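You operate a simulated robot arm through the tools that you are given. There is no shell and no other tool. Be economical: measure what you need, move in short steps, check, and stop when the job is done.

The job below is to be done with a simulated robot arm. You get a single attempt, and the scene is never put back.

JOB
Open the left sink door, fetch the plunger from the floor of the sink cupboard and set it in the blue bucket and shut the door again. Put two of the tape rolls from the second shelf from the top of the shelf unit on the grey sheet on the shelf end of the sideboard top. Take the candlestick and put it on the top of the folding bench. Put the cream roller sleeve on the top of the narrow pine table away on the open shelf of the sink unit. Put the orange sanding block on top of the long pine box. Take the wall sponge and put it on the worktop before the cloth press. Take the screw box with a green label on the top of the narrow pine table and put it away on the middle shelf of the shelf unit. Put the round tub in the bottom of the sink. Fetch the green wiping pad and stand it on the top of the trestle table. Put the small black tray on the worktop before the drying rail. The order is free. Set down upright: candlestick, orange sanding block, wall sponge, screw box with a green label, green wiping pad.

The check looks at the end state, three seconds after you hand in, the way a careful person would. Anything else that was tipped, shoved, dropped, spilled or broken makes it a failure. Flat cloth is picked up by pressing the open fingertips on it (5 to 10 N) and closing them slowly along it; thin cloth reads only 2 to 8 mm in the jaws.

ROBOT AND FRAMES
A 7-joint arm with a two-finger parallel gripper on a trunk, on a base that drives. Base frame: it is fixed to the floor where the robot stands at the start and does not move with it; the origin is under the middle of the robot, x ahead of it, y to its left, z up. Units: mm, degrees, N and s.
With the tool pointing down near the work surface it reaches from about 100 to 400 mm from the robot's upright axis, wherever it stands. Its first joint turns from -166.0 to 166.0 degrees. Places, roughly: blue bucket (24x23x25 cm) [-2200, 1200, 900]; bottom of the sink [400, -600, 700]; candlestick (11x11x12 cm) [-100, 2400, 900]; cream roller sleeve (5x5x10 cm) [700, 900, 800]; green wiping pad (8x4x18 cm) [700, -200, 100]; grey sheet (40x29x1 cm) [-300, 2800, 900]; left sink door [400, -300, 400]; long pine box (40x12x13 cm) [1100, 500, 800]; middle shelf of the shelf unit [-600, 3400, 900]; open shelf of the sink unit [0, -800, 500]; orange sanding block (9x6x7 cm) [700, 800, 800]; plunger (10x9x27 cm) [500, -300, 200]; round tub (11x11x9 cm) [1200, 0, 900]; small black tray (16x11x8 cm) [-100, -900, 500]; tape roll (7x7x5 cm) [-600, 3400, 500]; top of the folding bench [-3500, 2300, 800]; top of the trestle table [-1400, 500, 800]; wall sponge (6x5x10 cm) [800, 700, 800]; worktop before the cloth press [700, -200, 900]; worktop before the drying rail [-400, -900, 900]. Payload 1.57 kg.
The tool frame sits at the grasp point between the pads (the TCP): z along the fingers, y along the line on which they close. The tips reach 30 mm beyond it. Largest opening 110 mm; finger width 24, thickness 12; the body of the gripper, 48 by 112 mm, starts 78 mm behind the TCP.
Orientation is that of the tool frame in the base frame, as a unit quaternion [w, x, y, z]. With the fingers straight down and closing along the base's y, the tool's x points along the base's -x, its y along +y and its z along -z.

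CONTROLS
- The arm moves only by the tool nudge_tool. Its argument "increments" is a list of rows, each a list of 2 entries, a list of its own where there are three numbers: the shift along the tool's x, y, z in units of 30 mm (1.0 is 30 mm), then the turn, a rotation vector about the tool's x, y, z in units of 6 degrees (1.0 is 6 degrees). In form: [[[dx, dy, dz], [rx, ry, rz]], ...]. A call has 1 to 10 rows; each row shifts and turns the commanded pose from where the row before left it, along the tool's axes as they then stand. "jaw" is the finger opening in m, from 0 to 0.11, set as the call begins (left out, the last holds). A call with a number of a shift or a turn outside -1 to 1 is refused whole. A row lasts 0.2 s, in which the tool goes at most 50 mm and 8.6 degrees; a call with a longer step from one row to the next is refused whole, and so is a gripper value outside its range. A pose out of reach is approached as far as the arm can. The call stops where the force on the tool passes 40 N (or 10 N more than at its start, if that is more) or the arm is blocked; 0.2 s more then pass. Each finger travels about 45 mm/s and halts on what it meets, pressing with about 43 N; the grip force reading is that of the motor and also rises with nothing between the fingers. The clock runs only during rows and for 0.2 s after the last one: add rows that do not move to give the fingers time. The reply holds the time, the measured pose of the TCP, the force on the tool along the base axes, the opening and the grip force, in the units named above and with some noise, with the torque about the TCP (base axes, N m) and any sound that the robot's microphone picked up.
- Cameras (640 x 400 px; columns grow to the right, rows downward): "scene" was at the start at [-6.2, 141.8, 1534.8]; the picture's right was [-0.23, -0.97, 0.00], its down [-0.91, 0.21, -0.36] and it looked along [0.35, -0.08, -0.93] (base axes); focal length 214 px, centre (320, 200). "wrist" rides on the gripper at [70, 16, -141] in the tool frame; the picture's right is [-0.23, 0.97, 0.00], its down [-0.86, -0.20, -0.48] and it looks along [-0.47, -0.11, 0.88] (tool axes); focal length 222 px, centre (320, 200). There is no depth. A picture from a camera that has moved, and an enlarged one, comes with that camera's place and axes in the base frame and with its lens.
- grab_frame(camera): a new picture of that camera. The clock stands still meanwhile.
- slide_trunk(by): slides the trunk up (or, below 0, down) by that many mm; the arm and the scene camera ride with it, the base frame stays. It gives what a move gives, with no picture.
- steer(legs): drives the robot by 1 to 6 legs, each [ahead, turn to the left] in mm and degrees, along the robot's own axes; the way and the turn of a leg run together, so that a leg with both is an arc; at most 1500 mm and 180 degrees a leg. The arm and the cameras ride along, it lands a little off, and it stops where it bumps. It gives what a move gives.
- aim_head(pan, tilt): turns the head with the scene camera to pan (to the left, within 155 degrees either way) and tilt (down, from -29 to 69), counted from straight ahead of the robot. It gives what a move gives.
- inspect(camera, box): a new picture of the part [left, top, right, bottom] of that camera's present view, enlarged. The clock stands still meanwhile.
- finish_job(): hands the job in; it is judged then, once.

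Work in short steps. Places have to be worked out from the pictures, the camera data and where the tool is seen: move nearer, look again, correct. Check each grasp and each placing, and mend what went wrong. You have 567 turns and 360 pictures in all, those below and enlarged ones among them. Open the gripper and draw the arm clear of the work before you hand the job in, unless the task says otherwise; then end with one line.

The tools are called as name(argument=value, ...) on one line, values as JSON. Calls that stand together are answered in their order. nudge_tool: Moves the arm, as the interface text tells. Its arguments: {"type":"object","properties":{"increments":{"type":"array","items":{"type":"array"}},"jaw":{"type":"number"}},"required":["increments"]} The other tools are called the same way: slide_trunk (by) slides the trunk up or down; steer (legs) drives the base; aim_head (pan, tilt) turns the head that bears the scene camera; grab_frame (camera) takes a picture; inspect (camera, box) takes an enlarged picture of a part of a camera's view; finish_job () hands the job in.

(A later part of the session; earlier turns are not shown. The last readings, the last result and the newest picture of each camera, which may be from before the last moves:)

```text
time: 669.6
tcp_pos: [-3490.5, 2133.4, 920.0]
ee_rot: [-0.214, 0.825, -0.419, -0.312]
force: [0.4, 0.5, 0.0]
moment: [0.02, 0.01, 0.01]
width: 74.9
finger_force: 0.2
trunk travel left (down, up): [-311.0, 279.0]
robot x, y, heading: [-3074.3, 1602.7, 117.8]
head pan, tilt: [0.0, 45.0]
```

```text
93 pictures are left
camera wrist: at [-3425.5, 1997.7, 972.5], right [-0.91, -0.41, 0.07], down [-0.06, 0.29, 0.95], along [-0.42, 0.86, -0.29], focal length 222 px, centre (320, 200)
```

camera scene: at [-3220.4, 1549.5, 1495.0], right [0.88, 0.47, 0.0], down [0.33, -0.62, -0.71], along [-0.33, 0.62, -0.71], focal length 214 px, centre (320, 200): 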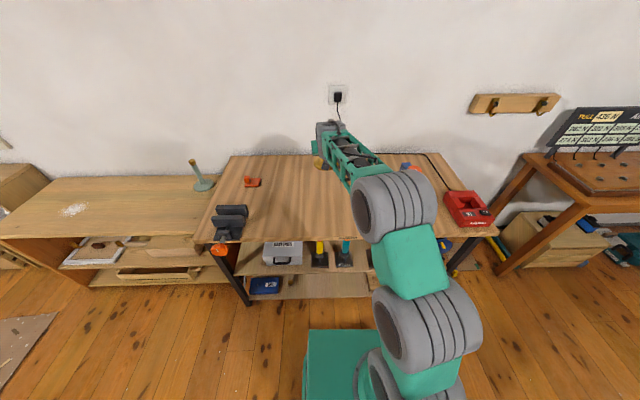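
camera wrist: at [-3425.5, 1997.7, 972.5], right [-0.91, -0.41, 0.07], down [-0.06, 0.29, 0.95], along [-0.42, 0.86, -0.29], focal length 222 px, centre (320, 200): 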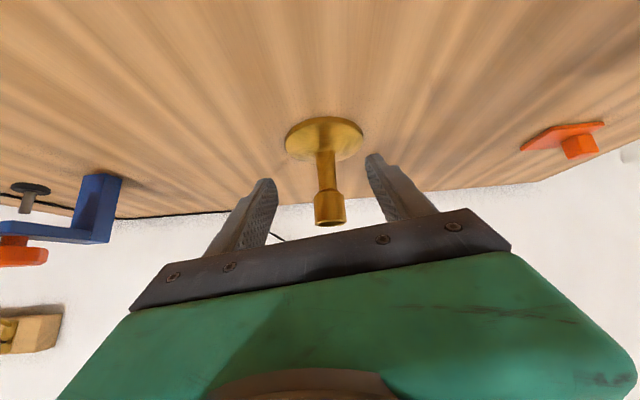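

The candlestick stands on the folding bench. Back away, fold the arm, and drive back.

steer(legs=[[-120, 0]])

slide_trunk(by=279)

nudge_tool(increments=[[[0.2, 0, -0.5], [0, 0.95, 0]], [[0.3, 0, -0.4], [0, 0.95, 0]], [[0.5, 0, -0.3], [0, 0.95, 0]], [[0.7, 0, -0.2], [0, 0.95, 0]], [[0.9, 0, 0], [0, 0.95, 0]], [[1, 0, 0], [0, 0.95, 0]], [[1, 0, 0], [0, 0.95, 0]], [[1, 0, 0], [0, 0.8, 0]]])

steer(legs=[[0, -88.5], [1400, 0], [900, 0]])

aim_head(pan=-60, tilt=35)

grab_frame(camera="scene")

```text
time: 670.8
tcp_pos: [-3434.8, 2027.9, 921.4]
ee_rot: [-0.214, 0.825, -0.42, -0.312]
force: [-0.4, 0.2, -0.5]
moment: [-0.01, -0.03, 0.01]
width: 75.0
finger_force: 0.1
trunk travel left (down, up): [-311.0, 279.0]
robot x, y, heading: [-3016.6, 1495.6, 117.7]
head pan, tilt: [0.0, 45.0]
```

```text
time: 673.6
tcp_pos: [-3434.2, 2028.2, 1199.1]
ee_rot: [-0.215, 0.825, -0.42, -0.312]
force: [-0.4, 0.4, -0.8]
moment: [0.02, 0.03, -0.01]
width: 74.9
finger_force: 0.0
trunk travel left (down, up): [-590.0, 0.0]
robot x, y, heading: [-3015.5, 1493.2, 117.8]
head pan, tilt: [0.0, 45.0]
```

```text
time: 675.4
tcp_pos: [-3332.3, 1877.8, 1178.2]
ee_rot: [-0.039, 0.881, -0.471, 0.026]
force: [0.1, 0.1, -0.2]
moment: [-0.03, 0.02, -0.01]
width: 74.8
finger_force: 0.0
trunk travel left (down, up): [-590.0, 0.0]
robot x, y, heading: [-3017.7, 1497.3, 117.9]
head pan, tilt: [0.0, 45.0]
```

```text
time: 690.6
tcp_pos: [-612.4, 2922.5, 1177.9]
ee_rot: [0.01, -0.298, 0.953, -0.045]
force: [-0.9, 0.4, 1.0]
moment: [0.03, 0.0, -0.01]
width: 75.0
finger_force: 0.2
trunk travel left (down, up): [-590.0, 0.0]
robot x, y, heading: [-990.0, 2598.8, 28.9]
head pan, tilt: [0.0, 45.0]
```

```text
time: 691.9
tcp_pos: [-612.9, 2923.1, 1178.1]
ee_rot: [0.01, -0.298, 0.954, -0.045]
force: [-0.3, 1.2, 0.6]
moment: [-0.02, -0.03, 0.01]
width: 75.2
finger_force: 0.1
trunk travel left (down, up): [-590.0, 0.0]
robot x, y, heading: [-987.0, 2601.0, 28.7]
head pan, tilt: [-60.0, 35.0]
```

```text
92 pictures are left
camera scene: at [-1042.8, 2662.3, 1668.5], right [-0.52, -0.86, 0.0], down [-0.49, 0.3, -0.82], along [0.7, -0.42, -0.57], focal length 214 px, centre (320, 200)
```

scene: 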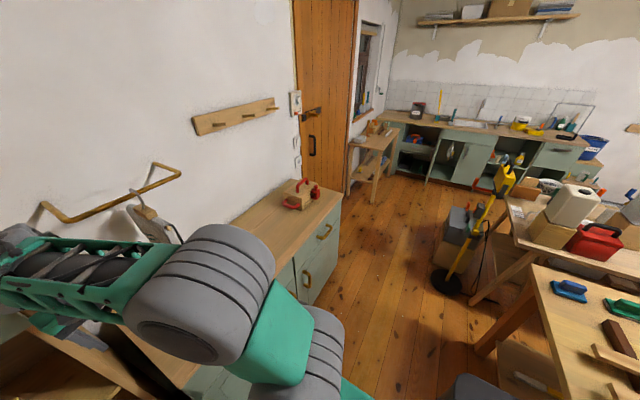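

Drive back along the corridor towards the sink.

steer(legs=[[110, 0], [0, -89.5], [1400, 0], [700, 0]])

aim_head(pan=0, tilt=40)

grab_frame(camera="scene")

```text
time: 707.0
tcp_pos: [434.0, 410.5, 1177.4]
ee_rot: [-0.025, 0.466, 0.884, -0.039]
force: [0.0, -0.6, -0.1]
moment: [0.02, -0.03, 0.0]
width: 75.2
finger_force: 0.0
trunk travel left (down, up): [-590.0, 0.0]
robot x, y, heading: [112.0, 787.1, -61.5]
head pan, tilt: [-60.0, 35.0]
```

```text
time: 708.3
tcp_pos: [435.2, 410.5, 1177.4]
ee_rot: [-0.024, 0.465, 0.884, -0.039]
force: [0.4, 0.0, 0.0]
moment: [0.01, -0.03, 0.02]
width: 75.0
finger_force: 0.1
trunk travel left (down, up): [-590.0, 0.0]
robot x, y, heading: [115.3, 787.6, -61.7]
head pan, tilt: [0.0, 40.0]
```

```text
91 pictures are left
camera scene: at [261.7, 840.3, 1660.9], right [-0.88, -0.48, 0.0], down [-0.31, 0.56, -0.77], along [0.37, -0.67, -0.64], focal length 214 px, centre (320, 200)
```

scene: 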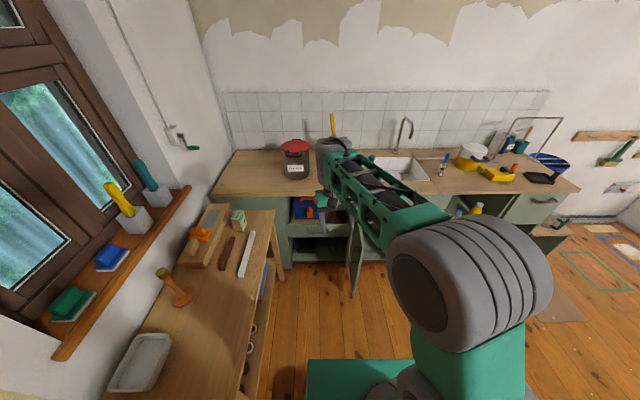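

Next, shut the door: position to its left first.

steer(legs=[[0, -27], [340, 0], [0, 28]])

nudge_tool(increments=[[[-0.7, 0.9, 0], [0, -0.6, 0]], [[-0.7, 0.9, 0.2], [0, -0.7, 0]], [[-0.7, 0.9, 0.2], [0, -0.7, 0]], [[-0.7, 0.9, 0.3], [0, -0.7, 0]], [[-0.5, 0.6, 0.3], [0, -0.7, 0]], [[0, 0, 0], [0, -0.7, 0]]], jaw=0.0)

slide_trunk(by=-400)

grab_frame(camera="scene")

grab_frame(camera="wrist")

```text
time: 713.3
tcp_pos: [450.8, 73.8, 1178.9]
ee_rot: [-0.023, 0.457, 0.888, -0.04]
force: [1.3, 0.0, -0.2]
moment: [-0.01, 0.01, -0.04]
width: 75.0
finger_force: 0.0
trunk travel left (down, up): [-590.0, 0.0]
robot x, y, heading: [123.3, 446.6, -60.4]
head pan, tilt: [0.0, 40.0]
```

```text
time: 714.7
tcp_pos: [610.0, 62.4, 1148.3]
ee_rot: [0.167, 0.437, 0.874, -0.134]
force: [-0.6, -0.7, 0.5]
moment: [-0.03, 0.0, 0.02]
width: 0.0
finger_force: 21.6
trunk travel left (down, up): [-590.0, 0.0]
robot x, y, heading: [119.5, 444.5, -60.4]
head pan, tilt: [0.0, 40.0]
```

```text
time: 718.5
tcp_pos: [610.8, 61.1, 747.3]
ee_rot: [0.165, 0.439, 0.873, -0.136]
force: [0.6, -0.3, 0.2]
moment: [0.0, -0.01, 0.0]
width: 0.0
finger_force: 21.3
trunk travel left (down, up): [-190.0, 400.0]
robot x, y, heading: [124.1, 445.6, -60.7]
head pan, tilt: [0.0, 40.0]
```

```text
90 pictures are left
camera scene: at [270.1, 500.2, 1261.0], right [-0.87, -0.49, 0.0], down [-0.32, 0.56, -0.77], along [0.38, -0.67, -0.64], focal length 214 px, centre (320, 200)
```

scene: 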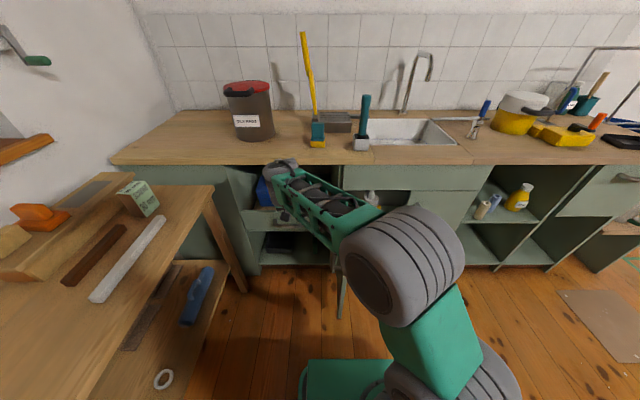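

```text
89 pictures are left
camera wrist: at [561.1, 174.4, 846.9], right [0.92, 0.4, 0.0], down [0.24, -0.55, 0.8], along [0.32, -0.73, -0.6], focal length 222 px, centre (320, 200)
```

wrist: 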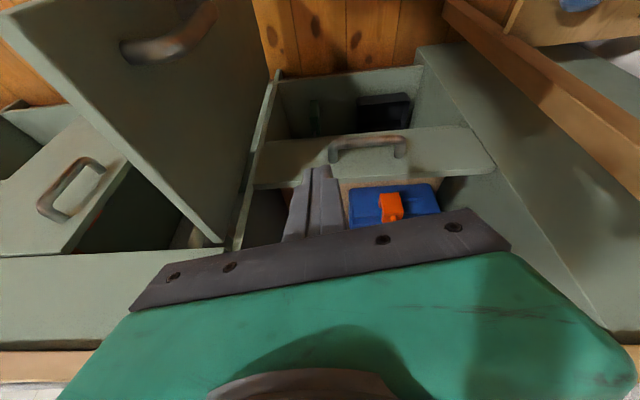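

The door's outer face is left in the picture. Lower to z≈690 and sweep right against the door.

nudge_tool(increments=[[[0.42, 0, 0.9], [0, 0, 0]], [[0.42, 0, 0.9], [0, 0, 0]], [[0, -1, 0], [0, 0, 0]], [[0, -1, 0], [0, 0, 0]], [[0, -1, 0], [0, 0, 0]], [[0, -1, 0], [0, 0, 0]], [[-0.1, -1, 0], [0, 0, 0]], [[-0.2, -0.95, 0.1], [0, 0, 0]], [[-0.24, -0.93, 0.11], [0, 0, 0]], [[-0.24, -0.93, 0.11], [0, 0, 0]]])

grab_frame(camera="wrist")

```text
time: 720.7
tcp_pos: [429.6, -97.7, 709.6]
ee_rot: [0.166, 0.439, 0.873, -0.136]
force: [-0.4, 0.9, 0.3]
moment: [0.0, 0.0, -0.02]
width: 0.1
finger_force: 20.9
trunk travel left (down, up): [-190.0, 400.0]
robot x, y, heading: [123.3, 451.3, -60.3]
head pan, tilt: [0.0, 40.0]
```

```text
88 pictures are left
camera wrist: at [380.6, 15.0, 809.4], right [0.92, 0.4, 0.0], down [0.24, -0.55, 0.8], along [0.32, -0.73, -0.6], focal length 222 px, centre (320, 200)
```

wrist: 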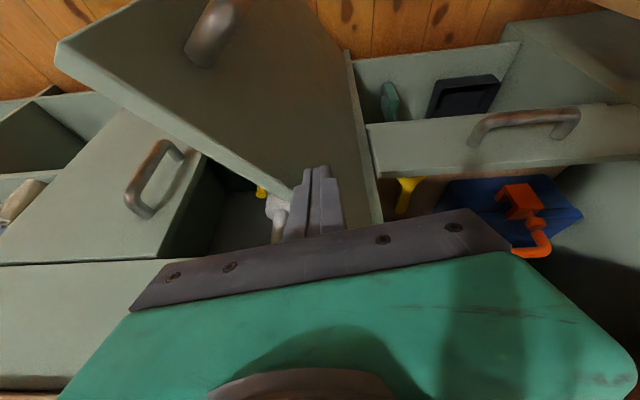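

The door follows. Lower 22 mm and continue sweeping right and inward.

nudge_tool(increments=[[[0.3, 0, 0.65], [0, 0, 0]], [[-0.26, -0.8, 0.12], [0, 0, 0]], [[-0.26, -0.8, 0.12], [0, 0, 0]], [[-0.26, -0.8, 0.12], [0, 0, 0]], [[-0.3, -0.8, 0.15], [0, 0, 0]], [[-0.6, -0.6, 0.28], [0, 0, 0]], [[-0.6, -0.5, 0.28], [0, 0, 0]]])

grab_frame(camera="wrist")

```text
time: 722.3
tcp_pos: [369.4, -233.9, 699.8]
ee_rot: [0.165, 0.439, 0.873, -0.136]
force: [-0.9, 0.2, 0.5]
moment: [0.0, -0.01, -0.01]
width: 0.2
finger_force: 21.8
trunk travel left (down, up): [-190.0, 400.0]
robot x, y, heading: [121.8, 444.2, -60.6]
head pan, tilt: [0.0, 40.0]
```

```text
87 pictures are left
camera wrist: at [319.1, -121.1, 799.6], right [0.92, 0.4, 0.0], down [0.24, -0.55, 0.8], along [0.32, -0.73, -0.6], focal length 222 px, centre (320, 200)
```

wrist: 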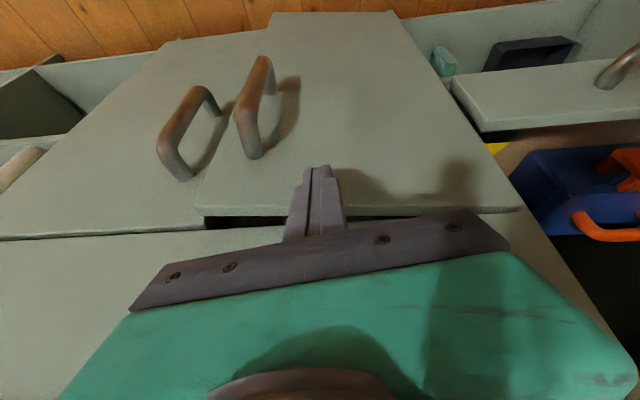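

Nearly shut. Shift right and press the door home gently.

nudge_tool(increments=[[[0.2, -0.7, 0.3], [0, 0, 0]], [[0.2, -0.6, 0.3], [0, 0, 0]], [[-0.4, 0, 0.2], [0, 0, 0]], [[-0.4, 0, 0.2], [0, 0, 0]], [[-0.3, 0, 0.14], [0, 0, 0]], [[-0.3, 0, 0.14], [0, 0, 0]], [[-0.3, 0, 0.14], [0, 0, 0]], [[-0.3, 0, 0.14], [0, 0, 0]]])

grab_frame(camera="wrist")

```text
time: 723.6
tcp_pos: [352.2, -282.3, 678.4]
ee_rot: [0.16, 0.441, 0.874, -0.131]
force: [-8.4, 17.9, 7.0]
moment: [0.24, 0.12, -0.01]
width: 0.0
finger_force: 21.3
trunk travel left (down, up): [-190.0, 400.0]
robot x, y, heading: [120.8, 449.0, -60.1]
head pan, tilt: [0.0, 40.0]
stopped in row 6: the force on the tool passed its limit (the readings are from after the stop); the commanded pose is now the measured one
```

```text
86 pictures are left
camera wrist: at [303.1, -170.7, 780.4], right [0.92, 0.4, 0.0], down [0.24, -0.56, 0.79], along [0.32, -0.73, -0.61], focal length 222 px, centre (320, 200)
```

wrist: 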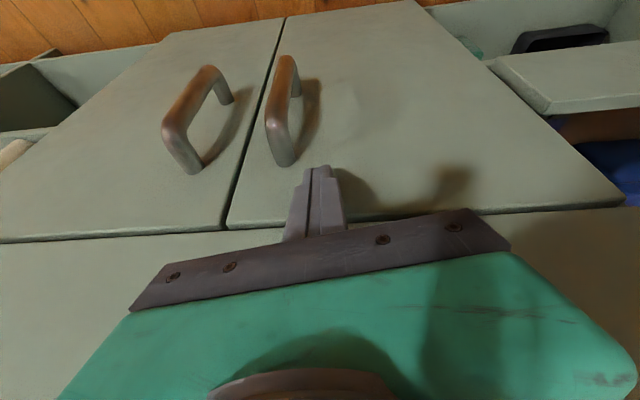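

The door is shut flush. Now the green pad: back the hand off, swing left, and lower.

nudge_tool(increments=[[[0.8, 0.3, -0.4], [0, 0, 0]], [[0.8, 0.8, -0.4], [0, -0.5, 0]], [[0.6, 1, -0.3], [0, -0.5, 0]], [[0.2, 1, 0], [0, -0.5, 0]], [[0, 1, 0], [0, -0.5, 0]], [[0, 1, 0], [0, -0.5, 0]], [[0, 1, 0], [0, 0, 0]], [[0, 1, 0], [0, 0, 0]], [[0, 1, 0], [0, 0, 0]], [[0, 1, 0], [0, 0, 0]]], jaw=0.08)

slide_trunk(by=-190)

grab_frame(camera="wrist")

```text
time: 725.8
tcp_pos: [529.2, -60.9, 654.6]
ee_rot: [0.273, 0.418, 0.846, -0.187]
force: [-0.9, 0.8, -0.5]
moment: [0.02, -0.02, 0.02]
width: 80.0
finger_force: 0.1
trunk travel left (down, up): [-190.0, 400.0]
robot x, y, heading: [123.1, 444.9, -60.4]
head pan, tilt: [0.0, 40.0]
```

```text
time: 727.9
tcp_pos: [528.3, -61.0, 466.0]
ee_rot: [0.273, 0.419, 0.846, -0.187]
force: [-1.0, 0.4, 0.6]
moment: [-0.02, -0.01, 0.01]
width: 80.0
finger_force: 0.1
trunk travel left (down, up): [0.0, 590.0]
robot x, y, heading: [124.5, 445.4, -60.5]
head pan, tilt: [0.0, 40.0]
```

```text
85 pictures are left
camera wrist: at [464.0, 66.9, 532.6], right [0.9, 0.43, 0.05], down [0.12, -0.37, 0.92], along [0.41, -0.82, -0.39], focal length 222 px, centre (320, 200)
```

wrist: 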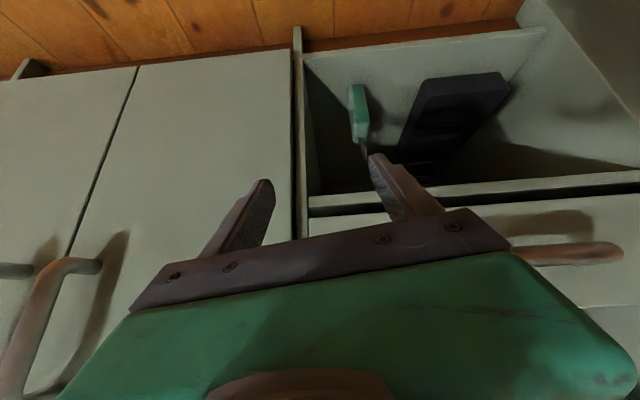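

inspect(camera="wrist", box=[300, 60, 420, 200])

```text
2.86 times, centred on (360, 130) of wrist
camera zoom: at [464.0, 66.9, 532.6], right [0.9, 0.43, 0.05], down [0.12, -0.37, 0.92], along [0.41, -0.82, -0.39], focal length 635 px, centre (206, 400)
```

zoom: 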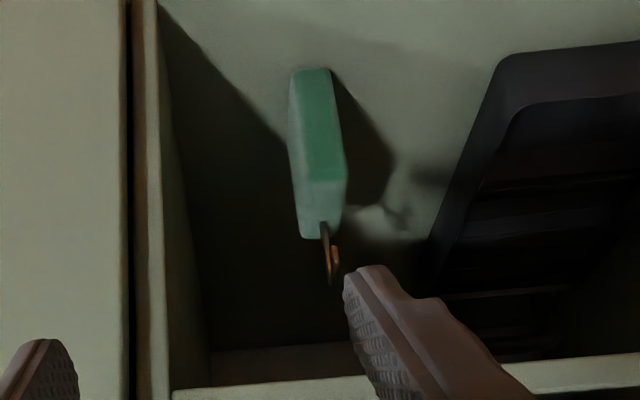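

Block with a hook on top, about 40 mm wide facing me. Lower to z≈250 while shifting left, then drive in.

nudge_tool(increments=[[[0.56, 0.36, 0.7], [0, 0, 0]], [[0.56, 0.36, 0.7], [0, 0, 0]], [[0.56, 0.36, 0.7], [0, 0, 0]], [[0.56, 0.36, 0.7], [0, 0, 0]], [[0.56, 0.36, 0.7], [0, 0, 0]], [[0.56, 0.36, 0.7], [0, 0, 0]], [[0.56, 0.36, 0.7], [0, 0, 0]], [[0.56, 0.36, 0.7], [0, 0, 0]]])

steer(legs=[[150, 0]])

grab_frame(camera="wrist")

```text
time: 729.7
tcp_pos: [580.9, -21.0, 242.8]
ee_rot: [0.272, 0.42, 0.845, -0.188]
force: [-0.6, 0.0, 0.6]
moment: [-0.01, 0.03, 0.0]
width: 80.1
finger_force: 0.0
trunk travel left (down, up): [0.0, 590.0]
robot x, y, heading: [125.2, 446.3, -60.6]
head pan, tilt: [0.0, 40.0]
```

```text
time: 731.1
tcp_pos: [655.9, -150.6, 244.4]
ee_rot: [0.273, 0.419, 0.846, -0.187]
force: [0.0, 0.0, -0.6]
moment: [0.01, -0.03, 0.0]
width: 80.2
finger_force: 0.1
trunk travel left (down, up): [0.0, 590.0]
robot x, y, heading: [194.7, 315.8, -60.6]
head pan, tilt: [0.0, 40.0]
```

```text
83 pictures are left
camera wrist: at [590.8, -22.6, 309.6], right [0.9, 0.43, 0.05], down [0.12, -0.37, 0.92], along [0.41, -0.82, -0.39], focal length 222 px, centre (320, 200)
```

wrist: 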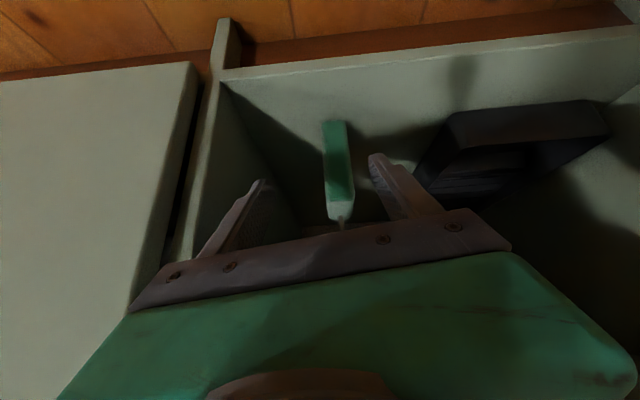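

Advance 73 mm, 20 mm left and 44 mm down, then close on the pad.

nudge_tool(increments=[[[-0.25, 0.33, 0.66], [0, 0, 0]], [[-0.25, 0.33, 0.66], [0, 0, 0]], [[-0.25, 0, 0.66], [0, 0, 0]], [[-0.25, 0, 0.66], [0, 0, 0]]])

nudge_tool(increments=[[[0, 0, 0], [0, 0, 0]], [[0, 0, 0], [0, 0, 0]], [[0, 0, 0], [0, 0, 0]], [[0, 0, 0], [0, 0, 0]]], jaw=0.02)

grab_frame(camera="wrist")

```text
time: 732.1
tcp_pos: [710.6, -202.3, 199.2]
ee_rot: [0.273, 0.418, 0.846, -0.186]
force: [0.0, -0.7, 0.7]
moment: [0.0, 0.02, 0.0]
width: 79.9
finger_force: 0.1
trunk travel left (down, up): [0.0, 590.0]
robot x, y, heading: [197.3, 316.6, -60.4]
head pan, tilt: [0.0, 40.0]
```

```text
time: 733.1
tcp_pos: [710.7, -202.2, 198.5]
ee_rot: [0.273, 0.418, 0.846, -0.186]
force: [1.5, -0.3, 0.9]
moment: [-0.02, -0.06, 0.0]
width: 31.6
finger_force: 23.3
trunk travel left (down, up): [0.0, 590.0]
robot x, y, heading: [201.2, 314.0, -60.3]
head pan, tilt: [0.0, 40.0]
```

```text
82 pictures are left
camera wrist: at [645.6, -73.6, 265.4], right [0.9, 0.43, 0.06], down [0.12, -0.37, 0.92], along [0.41, -0.82, -0.39], focal length 222 px, centre (320, 200)
```

wrist: 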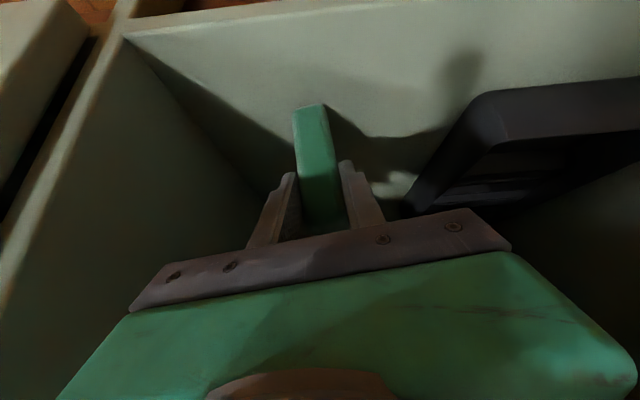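

Pad gripped. Lift 45 mm and back out 180 mm, then raise the trunk.

nudge_tool(increments=[[[-0.45, 0, -0.58], [0, 0, 0]], [[-0.45, 0, -0.58], [0, 0, 0]]])

steer(legs=[[-200, 0]])

slide_trunk(by=400)

nudge_tool(increments=[[[0.3, -0.3, -0.7], [0, 0.9, 0]], [[0.3, -0.3, -0.7], [0, 0.9, 0]], [[0.4, -0.3, -0.7], [0, 0.9, 0]], [[0.6, -0.3, -0.6], [0, 0.9, 0]], [[0.8, -0.3, -0.5], [0, 0.9, 0]], [[1, -0.3, -0.2], [0, 0.9, 0]], [[1, -0.3, 0], [0, 0.9, 0]], [[1, -0.3, 0], [0, 0.1, 0]]])

slide_trunk(by=190)

grab_frame(camera="wrist")

```text
time: 733.7
tcp_pos: [712.6, -196.6, 240.7]
ee_rot: [0.271, 0.418, 0.847, -0.186]
force: [0.2, -0.6, -1.0]
moment: [0.02, 0.03, -0.02]
width: 31.5
finger_force: 40.7
trunk travel left (down, up): [0.0, 590.0]
robot x, y, heading: [196.4, 316.3, -60.4]
head pan, tilt: [0.0, 40.0]
```

```text
time: 735.3
tcp_pos: [615.6, -26.2, 241.8]
ee_rot: [0.273, 0.418, 0.846, -0.187]
force: [-0.6, 0.9, -0.5]
moment: [0.03, 0.01, -0.01]
width: 31.5
finger_force: 40.1
trunk travel left (down, up): [0.0, 590.0]
robot x, y, heading: [97.9, 488.5, -60.6]
head pan, tilt: [0.0, 40.0]
```

```text
time: 739.1
tcp_pos: [616.9, -25.7, 641.4]
ee_rot: [0.272, 0.42, 0.845, -0.188]
force: [0.0, 0.2, -1.1]
moment: [0.03, 0.02, -0.03]
width: 31.5
finger_force: 40.0
trunk travel left (down, up): [-400.0, 190.0]
robot x, y, heading: [98.2, 488.6, -60.5]
head pan, tilt: [0.0, 40.0]
```

```text
time: 740.9
tcp_pos: [444.6, 97.3, 697.3]
ee_rot: [-0.021, 0.456, 0.889, -0.039]
force: [0.9, 0.4, -0.4]
moment: [0.0, 0.01, -0.01]
width: 31.5
finger_force: 40.4
trunk travel left (down, up): [-400.0, 190.0]
robot x, y, heading: [102.8, 486.0, -60.4]
head pan, tilt: [0.0, 40.0]
```

```text
time: 743.0
tcp_pos: [442.8, 96.0, 886.6]
ee_rot: [-0.021, 0.456, 0.889, -0.039]
force: [-0.1, 0.0, -1.2]
moment: [0.02, 0.0, -0.02]
width: 31.4
finger_force: 39.9
trunk travel left (down, up): [-590.0, 0.0]
robot x, y, heading: [105.1, 489.2, -60.3]
head pan, tilt: [0.0, 40.0]
```

```text
81 pictures are left
camera wrist: at [427.1, 169.4, 1027.5], right [0.92, 0.38, -0.09], down [0.37, -0.79, 0.49], along [0.12, -0.49, -0.87], focal length 222 px, centre (320, 200)
```

wrist: 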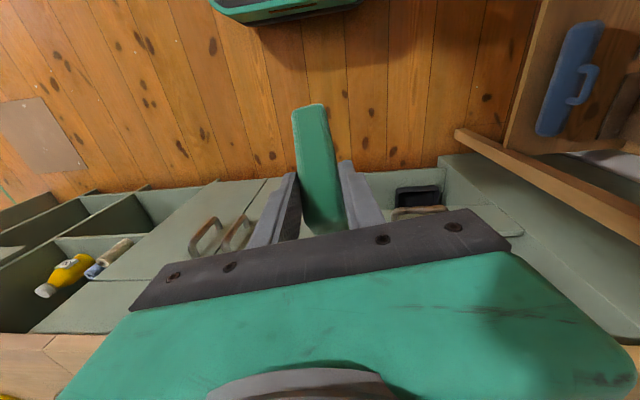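

Raise the pad, then drive along the counter to face the trestle table.

nudge_tool(increments=[[[0, 0, -1], [0, 0, 0]], [[0, 0, -1], [0, 0, 0]], [[0, 0, -1], [0, 0, 0]], [[0, 0, -1], [0, 0, 0]], [[0, 0, -1], [0, 0, 0]], [[0, 0, -1], [0, 0, 0]], [[0, 0, -1], [0, 0, 0]]])

steer(legs=[[0, -87], [1200, 0], [0, -93.5]])

aim_head(pan=0, tilt=45)

grab_frame(camera="scene")

grab_frame(camera="wrist")

```text
time: 744.6
tcp_pos: [457.9, 106.4, 1096.5]
ee_rot: [-0.021, 0.456, 0.889, -0.039]
force: [0.4, -0.5, -1.2]
moment: [0.01, -0.01, 0.0]
width: 31.5
finger_force: 40.4
trunk travel left (down, up): [-590.0, 0.0]
robot x, y, heading: [97.8, 485.1, -60.6]
head pan, tilt: [0.0, 40.0]
```

```text
time: 758.2
tcp_pos: [-1237.2, 197.1, 1095.9]
ee_rot: [-0.039, 0.894, -0.446, 0.02]
force: [-0.2, -1.0, -0.6]
moment: [-0.02, 0.01, 0.0]
width: 31.5
finger_force: 40.2
trunk travel left (down, up): [-590.0, 0.0]
robot x, y, heading: [-868.5, -177.2, 120.8]
head pan, tilt: [0.0, 40.0]
```

```text
time: 758.8
tcp_pos: [-1236.9, 197.0, 1095.7]
ee_rot: [-0.039, 0.894, -0.447, 0.021]
force: [0.1, -0.1, -1.2]
moment: [-0.02, -0.03, 0.01]
width: 31.4
finger_force: 40.1
trunk travel left (down, up): [-590.0, 0.0]
robot x, y, heading: [-874.3, -173.7, 120.8]
head pan, tilt: [0.0, 45.0]
```

```text
80 pictures are left
camera scene: at [-1015.2, -237.8, 1653.7], right [0.86, 0.51, 0.0], down [0.36, -0.61, -0.71], along [-0.36, 0.61, -0.71], focal length 214 px, centre (320, 200)
```

scene: 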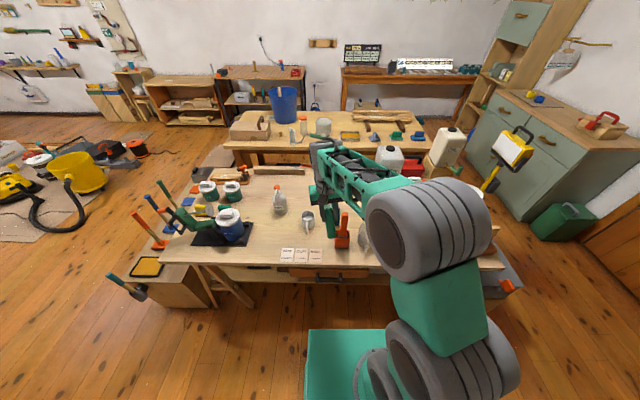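

```text
79 pictures are left
camera wrist: at [-1218.0, 123.8, 1236.5], right [-0.91, -0.4, -0.09], down [-0.39, 0.78, 0.49], along [-0.13, 0.48, -0.87], focal length 222 px, centre (320, 200)
```

wrist: 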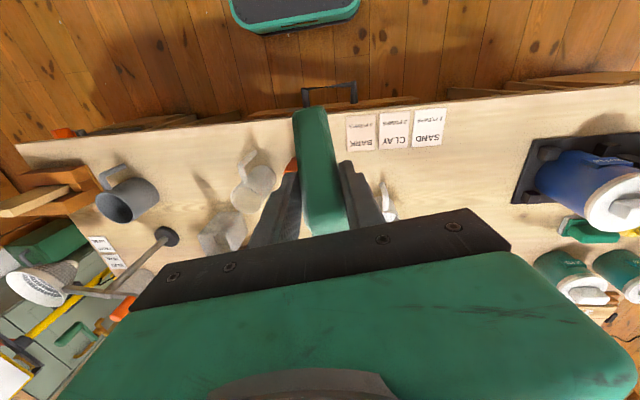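

There's a free gap between the label cards and the blue pail's mat at about (u -1258, n -870). Shift the robot left 405 mm.

steer(legs=[[0, 88.5], [395, 0], [0, -90]])

grab_frame(camera="wrist")

```text
time: 768.9
tcp_pos: [-1578.8, -4.3, 1095.5]
ee_rot: [-0.039, 0.895, -0.443, 0.02]
force: [-0.2, -1.0, -1.7]
moment: [-0.01, 0.02, -0.06]
width: 31.3
finger_force: 39.7
trunk travel left (down, up): [-590.0, 0.0]
robot x, y, heading: [-1207.6, -375.5, 121.4]
head pan, tilt: [0.0, 45.0]
```

```text
78 pictures are left
camera wrist: at [-1557.9, -78.2, 1236.5], right [-0.91, -0.41, -0.09], down [-0.39, 0.78, 0.49], along [-0.13, 0.48, -0.87], focal length 222 px, centre (320, 200)
```

wrist: 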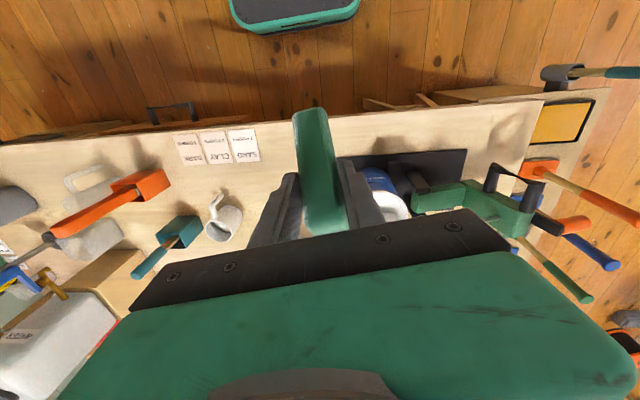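

Gap here spans u -1215…-1380. Pitch the tool so the pad hangs upright while moving over the gap.

nudge_tool(increments=[[[0, -0.39, 0], [0, 0, 0.7]], [[0, -0.39, 0], [0, -0.9, 0.65]], [[-0.3, -0.39, 0], [0, -0.9, 0]], [[-0.4, -0.39, 0.1], [0, -0.9, 0]], [[-0.5, -0.39, 0.2], [0, -0.9, 0]], [[-0.5, -0.39, 0.2], [0, -0.9, 0]], [[-0.4, -0.39, 0.2], [0, -0.9, 0]], [[-0.4, 0, 0.2], [0, -0.9, 0]]])

grab_frame(camera="wrist")

grab_frame(camera="scene")

```text
time: 770.7
tcp_pos: [-1547.5, 107.7, 1103.7]
ee_rot: [-0.201, 0.82, -0.466, -0.264]
force: [-0.4, 0.6, -1.5]
moment: [-0.05, -0.04, -0.01]
width: 31.4
finger_force: 40.3
trunk travel left (down, up): [-590.0, 0.0]
robot x, y, heading: [-1207.7, -376.0, 121.3]
head pan, tilt: [0.0, 45.0]
```

```text
77 pictures are left
camera wrist: at [-1496.7, -29.3, 1170.8], right [-0.94, -0.32, 0.06], down [-0.07, 0.38, 0.92], along [-0.32, 0.86, -0.39], focal length 222 px, centre (320, 200)
```

wrist: 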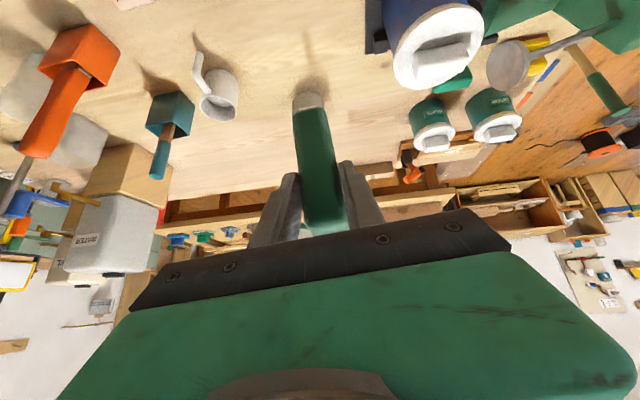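

```text
76 pictures are left
camera scene: at [-1352.5, -438.3, 1653.7], right [0.85, 0.52, 0.0], down [0.37, -0.6, -0.71], along [-0.37, 0.6, -0.71], focal length 214 px, centre (320, 200)
```

scene: 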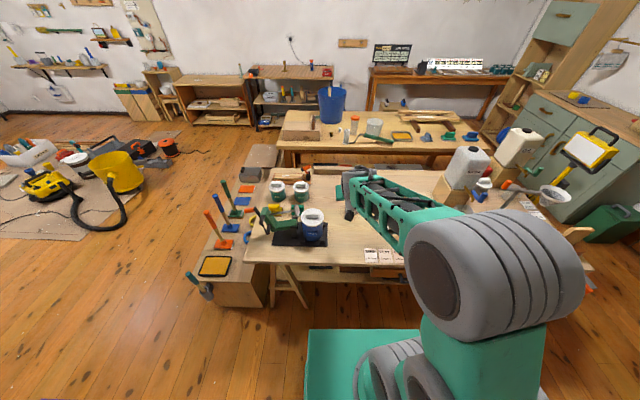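

Pad upright above the free gap. Shift 8 mm right, lower 185 mm by trunk, then gently.

nudge_tool(increments=[[[0, -0.27, 0], [0, 0, 0]]])

slide_trunk(by=-185)

grab_frame(camera="wrist")

```text
time: 771.1
tcp_pos: [-1540.3, 110.8, 1104.9]
ee_rot: [-0.201, 0.821, -0.466, -0.264]
force: [-0.6, 0.4, -1.8]
moment: [-0.09, 0.0, 0.0]
width: 31.5
finger_force: 40.1
trunk travel left (down, up): [-590.0, 0.0]
robot x, y, heading: [-1210.7, -378.1, 121.3]
head pan, tilt: [0.0, 45.0]
```

```text
time: 773.1
tcp_pos: [-1540.8, 109.8, 920.0]
ee_rot: [-0.2, 0.821, -0.466, -0.263]
force: [0.9, -0.1, -1.7]
moment: [-0.04, -0.01, 0.0]
width: 31.3
finger_force: 40.1
trunk travel left (down, up): [-405.0, 185.0]
robot x, y, heading: [-1207.7, -375.7, 121.2]
head pan, tilt: [0.0, 45.0]
```

```text
75 pictures are left
camera wrist: at [-1489.9, -25.7, 986.6], right [-0.94, -0.32, 0.06], down [-0.07, 0.38, 0.92], along [-0.32, 0.86, -0.39], focal length 222 px, centre (320, 200)
```

wrist: 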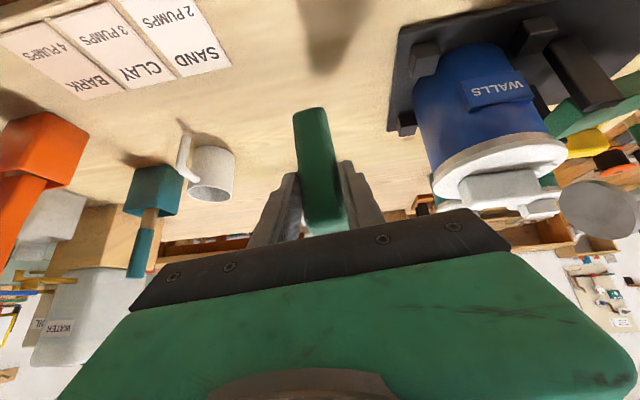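

Good clearances. Lower to contact.

nudge_tool(increments=[[[0.14, 0, 0.18], [0, 0, 0]], [[0.14, 0, 0.18], [0, 0, 0]], [[0.12, 0, 0.16], [0, 0, 0]], [[0.1, 0, 0.13], [0, 0, 0]], [[0.1, 0, 0.13], [0, 0, 0]], [[0.1, 0, 0.13], [0, 0, 0]], [[0.1, 0, 0.13], [0, 0, 0]], [[0.1, 0, 0.13], [0, 0, 0]], [[0.1, 0, 0.13], [0, 0, 0]]])

```text
time: 775.1
tcp_pos: [-1538.8, 112.9, 870.4]
ee_rot: [-0.201, 0.821, -0.465, -0.264]
force: [0.1, -0.6, -1.5]
moment: [-0.04, 0.0, -0.01]
width: 31.5
finger_force: 40.6
trunk travel left (down, up): [-405.0, 185.0]
robot x, y, heading: [-1206.7, -376.7, 121.4]
head pan, tilt: [0.0, 45.0]
```

nudge_tool(increments=[[[0.1, 0, 0.13], [0, 0, 0]], [[0.1, 0, 0.13], [0, 0, 0]], [[0.1, 0, 0.13], [0, 0, 0]], [[0.1, 0, 0.13], [0, 0, 0]], [[0.1, 0, 0.13], [0, 0, 0]], [[0.1, 0, 0.13], [0, 0, 0]]])

grab_frame(camera="wrist")

```text
time: 776.5
tcp_pos: [-1535.0, 114.5, 841.0]
ee_rot: [-0.201, 0.82, -0.466, -0.263]
force: [-0.6, 0.6, -0.9]
moment: [-0.06, -0.04, 0.01]
width: 31.3
finger_force: 40.3
trunk travel left (down, up): [-405.0, 185.0]
robot x, y, heading: [-1206.7, -375.5, 121.5]
head pan, tilt: [0.0, 45.0]
```

```text
74 pictures are left
camera wrist: at [-1484.9, -21.9, 907.3], right [-0.94, -0.32, 0.06], down [-0.07, 0.38, 0.92], along [-0.32, 0.86, -0.39], focal length 222 px, centre (320, 200)
```

wrist: 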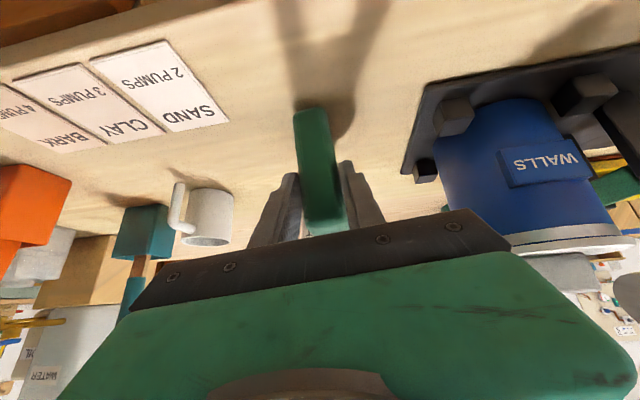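

nudge_tool(increments=[[[0.08, 0, 0.1], [0, 0, 0]], [[0.08, 0, 0.1], [0, 0, 0]], [[0.08, 0, 0.1], [0, 0, 0]], [[0.08, 0, 0.1], [0, 0, 0]], [[0.08, 0, 0.1], [0, 0, 0]], [[0.08, 0, 0.1], [0, 0, 0]]])

```text
time: 777.4
tcp_pos: [-1538.5, 118.0, 838.9]
ee_rot: [-0.205, 0.817, -0.465, -0.273]
force: [-1.8, 2.7, 8.5]
moment: [0.2, 0.21, -0.03]
width: 31.4
finger_force: 40.9
trunk travel left (down, up): [-405.0, 185.0]
robot x, y, heading: [-1206.6, -376.2, 121.3]
head pan, tilt: [0.0, 45.0]
stopped in row 4: the force on the tool passed its limit (the readings are from after the stop); the commanded pose is now the measured one
```

Contact. Restore the small tilt, open, and withdraw.

nudge_tool(increments=[[[-0.03, 0, -0.04], [0, 0.15, 0]], [[0, 0, 0], [0, 0, 0]]])

nudge_tool(increments=[[[0, 0, 0], [0, 0, 0]], [[0, 0, 0], [0, 0, 0]], [[0, 0, 0], [0, 0, 0]], [[0.1, 0, -0.4], [0, 0, 0]], [[0.1, 0, -0.8], [0, 0, 0]], [[0, 0, -0.9], [0, 0, 0]], [[0, 0, -0.9], [0, 0, 0]], [[0, 0, -0.9], [0, 0, 0]]], jaw=0.065)

grab_frame(camera="wrist")

```text
time: 778.0
tcp_pos: [-1538.0, 117.9, 838.8]
ee_rot: [-0.201, 0.82, -0.466, -0.265]
force: [-3.7, 5.1, 11.5]
moment: [1.24, 0.97, 0.03]
width: 31.5
finger_force: 40.1
trunk travel left (down, up): [-405.0, 185.0]
robot x, y, heading: [-1206.1, -377.1, 121.2]
head pan, tilt: [0.0, 45.0]
```

```text
time: 779.8
tcp_pos: [-1504.9, 44.6, 924.8]
ee_rot: [-0.199, 0.821, -0.467, -0.263]
force: [0.3, -0.3, 0.1]
moment: [-0.01, 0.03, -0.01]
width: 65.2
finger_force: 0.0
trunk travel left (down, up): [-405.0, 185.0]
robot x, y, heading: [-1208.2, -374.2, 121.1]
head pan, tilt: [0.0, 45.0]
```

```text
73 pictures are left
camera wrist: at [-1454.4, -91.4, 992.3], right [-0.94, -0.32, 0.06], down [-0.07, 0.39, 0.92], along [-0.32, 0.86, -0.39], focal length 222 px, centre (320, 200)
```

wrist: 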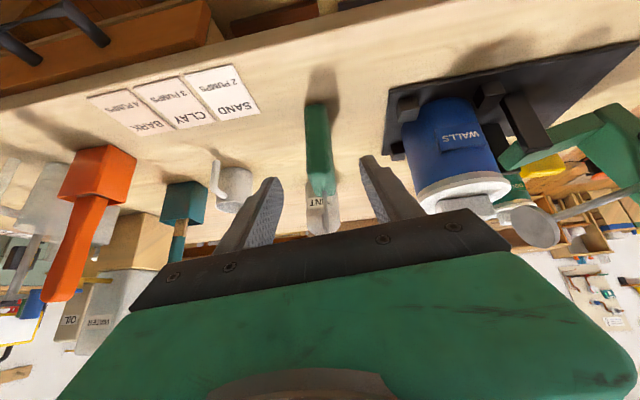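

The pad stands on the trestle table. Last item: the screw box. Fold the arm and drive to the pine table.

nudge_tool(increments=[[[0.2, 0, -0.8], [0, 0.9, 0]], [[0.3, 0, -0.7], [0, 0.9, 0]], [[0.5, 0, -0.6], [0, 0.9, 0]], [[0.7, 0, -0.5], [0, 0.9, 0]], [[0.9, 0, -0.3], [0, 0.9, 0]], [[1, 0, 0], [0, 0.9, 0]], [[1, 0, 0], [0, 0.9, 0]]])

slide_trunk(by=130)

steer(legs=[[0, -88.5], [1400, 0], [230, 0]])

grab_frame(camera="scene")

```text
time: 781.4
tcp_pos: [-1425.4, -110.1, 957.2]
ee_rot: [-0.037, 0.861, -0.506, 0.016]
force: [0.1, 1.1, 0.3]
moment: [0.01, -0.02, -0.01]
width: 64.9
finger_force: 0.0
trunk travel left (down, up): [-405.0, 185.0]
robot x, y, heading: [-1207.1, -375.5, 121.3]
head pan, tilt: [0.0, 45.0]
```

```text
time: 783.0
tcp_pos: [-1425.2, -109.7, 1087.1]
ee_rot: [-0.038, 0.862, -0.506, 0.017]
force: [0.0, 0.0, -0.8]
moment: [0.02, -0.02, 0.02]
width: 65.1
finger_force: 0.1
trunk travel left (down, up): [-535.0, 55.0]
robot x, y, heading: [-1209.7, -375.3, 121.3]
head pan, tilt: [0.0, 45.0]
```

```text
time: 795.0
tcp_pos: [406.3, 751.5, 1087.6]
ee_rot: [0.015, -0.275, 0.961, -0.038]
force: [0.0, -0.1, 0.5]
moment: [-0.03, -0.01, -0.02]
width: 65.1
finger_force: 0.2
trunk travel left (down, up): [-535.0, 55.0]
robot x, y, heading: [150.6, 520.3, 34.1]
head pan, tilt: [0.0, 45.0]
```

```text
72 pictures are left
camera scene: at [78.7, 662.8, 1598.7], right [0.56, -0.83, 0.0], down [-0.59, -0.4, -0.71], along [0.59, 0.4, -0.71], focal length 214 px, centre (320, 200)
```

scene: 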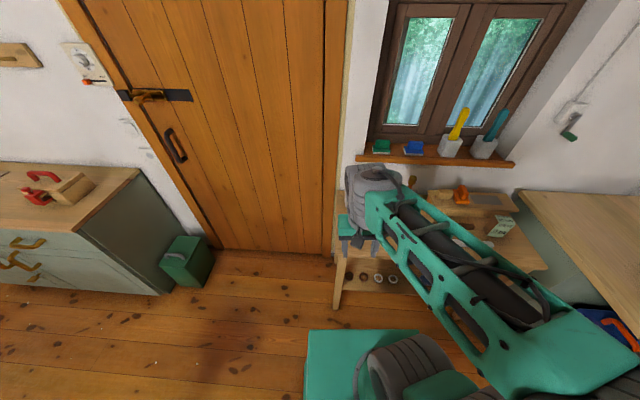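

steer(legs=[[0, -80.5], [390, 0], [0, 76]])

nudge_tool(increments=[[[-1, -0.9, 0], [0, 0, 0]], [[-1, -0.9, 0], [0, 0, 0]], [[-1, -0.9, 0], [0, 0, 0]], [[-1, -0.9, 0], [0, 0, 0]], [[-1, -0.9, 0], [0, 0, 0]], [[-0.5, -0.9, 0], [0, 0, 0]], [[0, -0.9, 0], [0, 0, 0]]], jaw=0.09)

grab_frame(camera="wrist")

```text
time: 804.2
tcp_pos: [692.0, 440.7, 1086.8]
ee_rot: [0.015, -0.227, 0.973, -0.039]
force: [-0.9, 1.2, 0.4]
moment: [0.0, 0.0, 0.01]
width: 65.1
finger_force: 0.0
trunk travel left (down, up): [-535.0, 55.0]
robot x, y, heading: [412.1, 236.8, 28.4]
head pan, tilt: [0.0, 45.0]
```

```text
time: 805.8
tcp_pos: [922.8, 342.9, 1104.0]
ee_rot: [0.014, -0.227, 0.973, -0.039]
force: [-1.7, -0.5, -0.4]
moment: [-0.01, -0.02, 0.0]
width: 89.8
finger_force: 0.1
trunk travel left (down, up): [-535.0, 55.0]
robot x, y, heading: [414.9, 237.4, 28.3]
head pan, tilt: [0.0, 45.0]
```

```text
71 pictures are left
camera wrist: at [847.0, 336.5, 1244.8], right [-0.23, 0.97, -0.08], down [0.83, 0.23, 0.5], along [0.5, 0.05, -0.86], focal length 222 px, centre (320, 200)
```

wrist: 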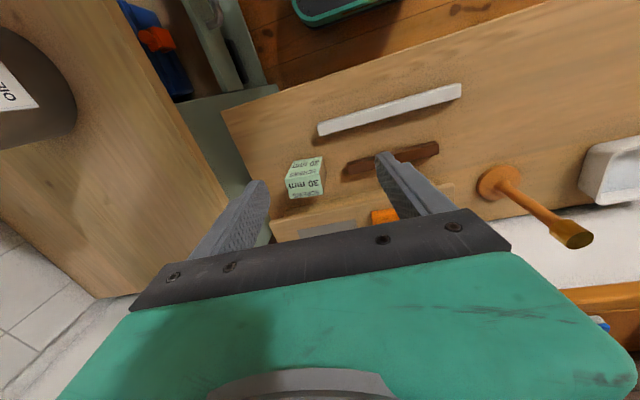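

nudge_tool(increments=[[[0, 0, 0], [-0.78, 0, 0]], [[-1, 0.5, 0.3], [0, 0, 0]], [[-1, 0.3, 0.5], [0, 0, 0]], [[-1, 0.3, 0.7], [0, 0, 0]], [[-0.7, 0.2, 0.8], [0, 0, 0]]])

grab_frame(camera="wrist")

```text
time: 807.0
tcp_pos: [1006.8, 428.7, 1036.6]
ee_rot: [0.005, -0.228, 0.974, 0.001]
force: [0.9, -0.5, 0.0]
moment: [-0.03, 0.01, 0.01]
width: 89.8
finger_force: 0.0
trunk travel left (down, up): [-535.0, 55.0]
robot x, y, heading: [412.2, 236.5, 28.5]
head pan, tilt: [0.0, 45.0]
```

```text
70 pictures are left
camera wrist: at [935.8, 411.3, 1177.7], right [-0.23, 0.97, 0.0], down [0.85, 0.2, 0.49], along [0.47, 0.11, -0.87], focal length 222 px, centre (320, 200)
```

wrist: 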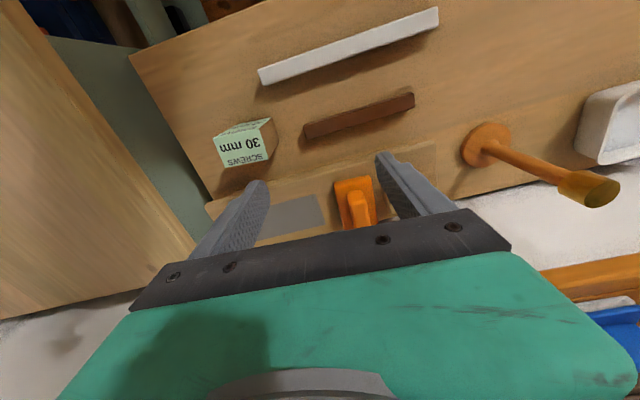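

Box top is at about (1054,316,848). Move directly above it.

nudge_tool(increments=[[[0, -1, 0], [0, 0, 0]], [[0, -1, 0], [0, 0, 0]], [[0.1, -1, 0.4], [0, 0, 0]], [[0.2, -1, 0.5], [0, 0, 0]], [[0, 0, 0.8], [0, 0, 0]]])

inspect(camera="wrist", box=[200, 60, 440, 240])

```text
time: 808.2
tcp_pos: [1051.5, 317.2, 983.7]
ee_rot: [0.004, -0.228, 0.974, 0.001]
force: [-0.6, 0.0, -0.1]
moment: [0.0, -0.01, -0.01]
width: 90.0
finger_force: 0.0
trunk travel left (down, up): [-535.0, 55.0]
robot x, y, heading: [415.4, 235.9, 28.4]
head pan, tilt: [0.0, 45.0]
```

```text
2.22 times, centred on (320, 150) of wrist
camera zoom: at [980.8, 299.6, 1126.7], right [-0.23, 0.97, 0.0], down [0.85, 0.2, 0.49], along [0.47, 0.11, -0.87], focal length 494 px, centre (320, 311)
```

zoom: 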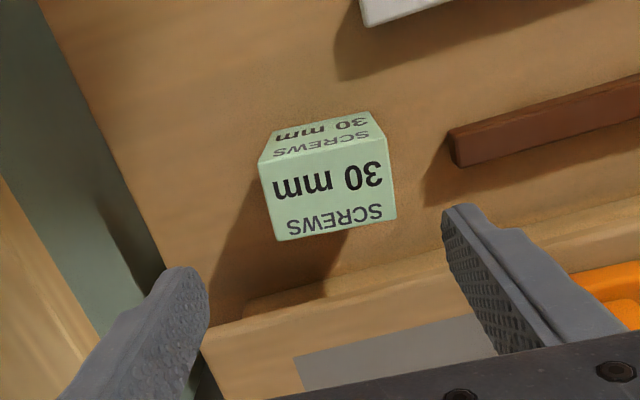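

The box (78×52 mm top) is aligned with the fingers. Pitch the tool to 45° and straddle it with 104 mm opening.

nudge_tool(increments=[[[0, 0, 0], [0, -0.95, 0]], [[0, 0, 0], [0, -0.95, 0]], [[0, 0, 0], [0, -0.95, 0]], [[0, 0, 0], [0, -0.95, 0]], [[0, 0, 0], [0, -0.95, 0]], [[0, 0, 0], [0, -0.95, 0]], [[0, 0, 0], [0, -0.95, 0]], [[0, 0, 0], [0, -0.85, 0]]], jaw=0.104)

nudge_tool(increments=[[[0.6, 0, 0.6], [0, 0, 0]], [[0.6, 0, 0.6], [0, 0, 0]], [[0.6, 0, 0.6], [0, 0, 0]]])

grab_frame(camera="wrist")

```text
time: 810.0
tcp_pos: [1051.9, 318.0, 985.1]
ee_rot: [0.378, -0.209, 0.898, 0.088]
force: [-0.2, -0.1, 0.0]
moment: [-0.01, -0.01, 0.02]
width: 103.9
finger_force: 0.1
trunk travel left (down, up): [-535.0, 55.0]
robot x, y, heading: [416.1, 238.7, 28.5]
head pan, tilt: [0.0, 45.0]
```

```text
time: 810.8
tcp_pos: [1052.3, 317.7, 908.2]
ee_rot: [0.377, -0.21, 0.898, 0.088]
force: [-0.5, 0.4, 0.1]
moment: [-0.01, -0.01, -0.03]
width: 104.0
finger_force: 0.0
trunk travel left (down, up): [-535.0, 55.0]
robot x, y, heading: [414.0, 237.6, 28.4]
head pan, tilt: [0.0, 45.0]
```

```text
68 pictures are left
camera wrist: at [911.0, 266.1, 958.4], right [-0.29, 0.94, 0.16], down [0.32, -0.06, 0.95], along [0.9, 0.33, -0.28], focal length 222 px, centre (320, 200)
```

wrist: 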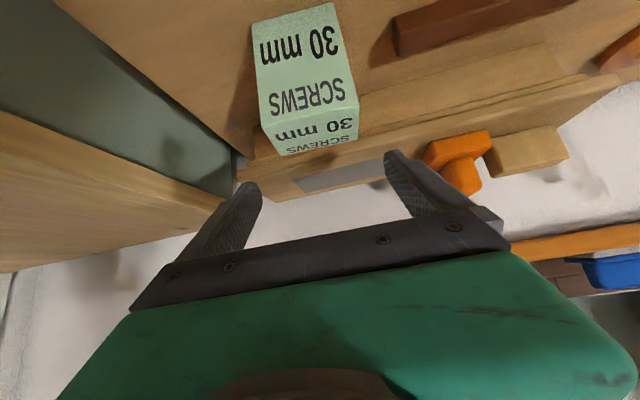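

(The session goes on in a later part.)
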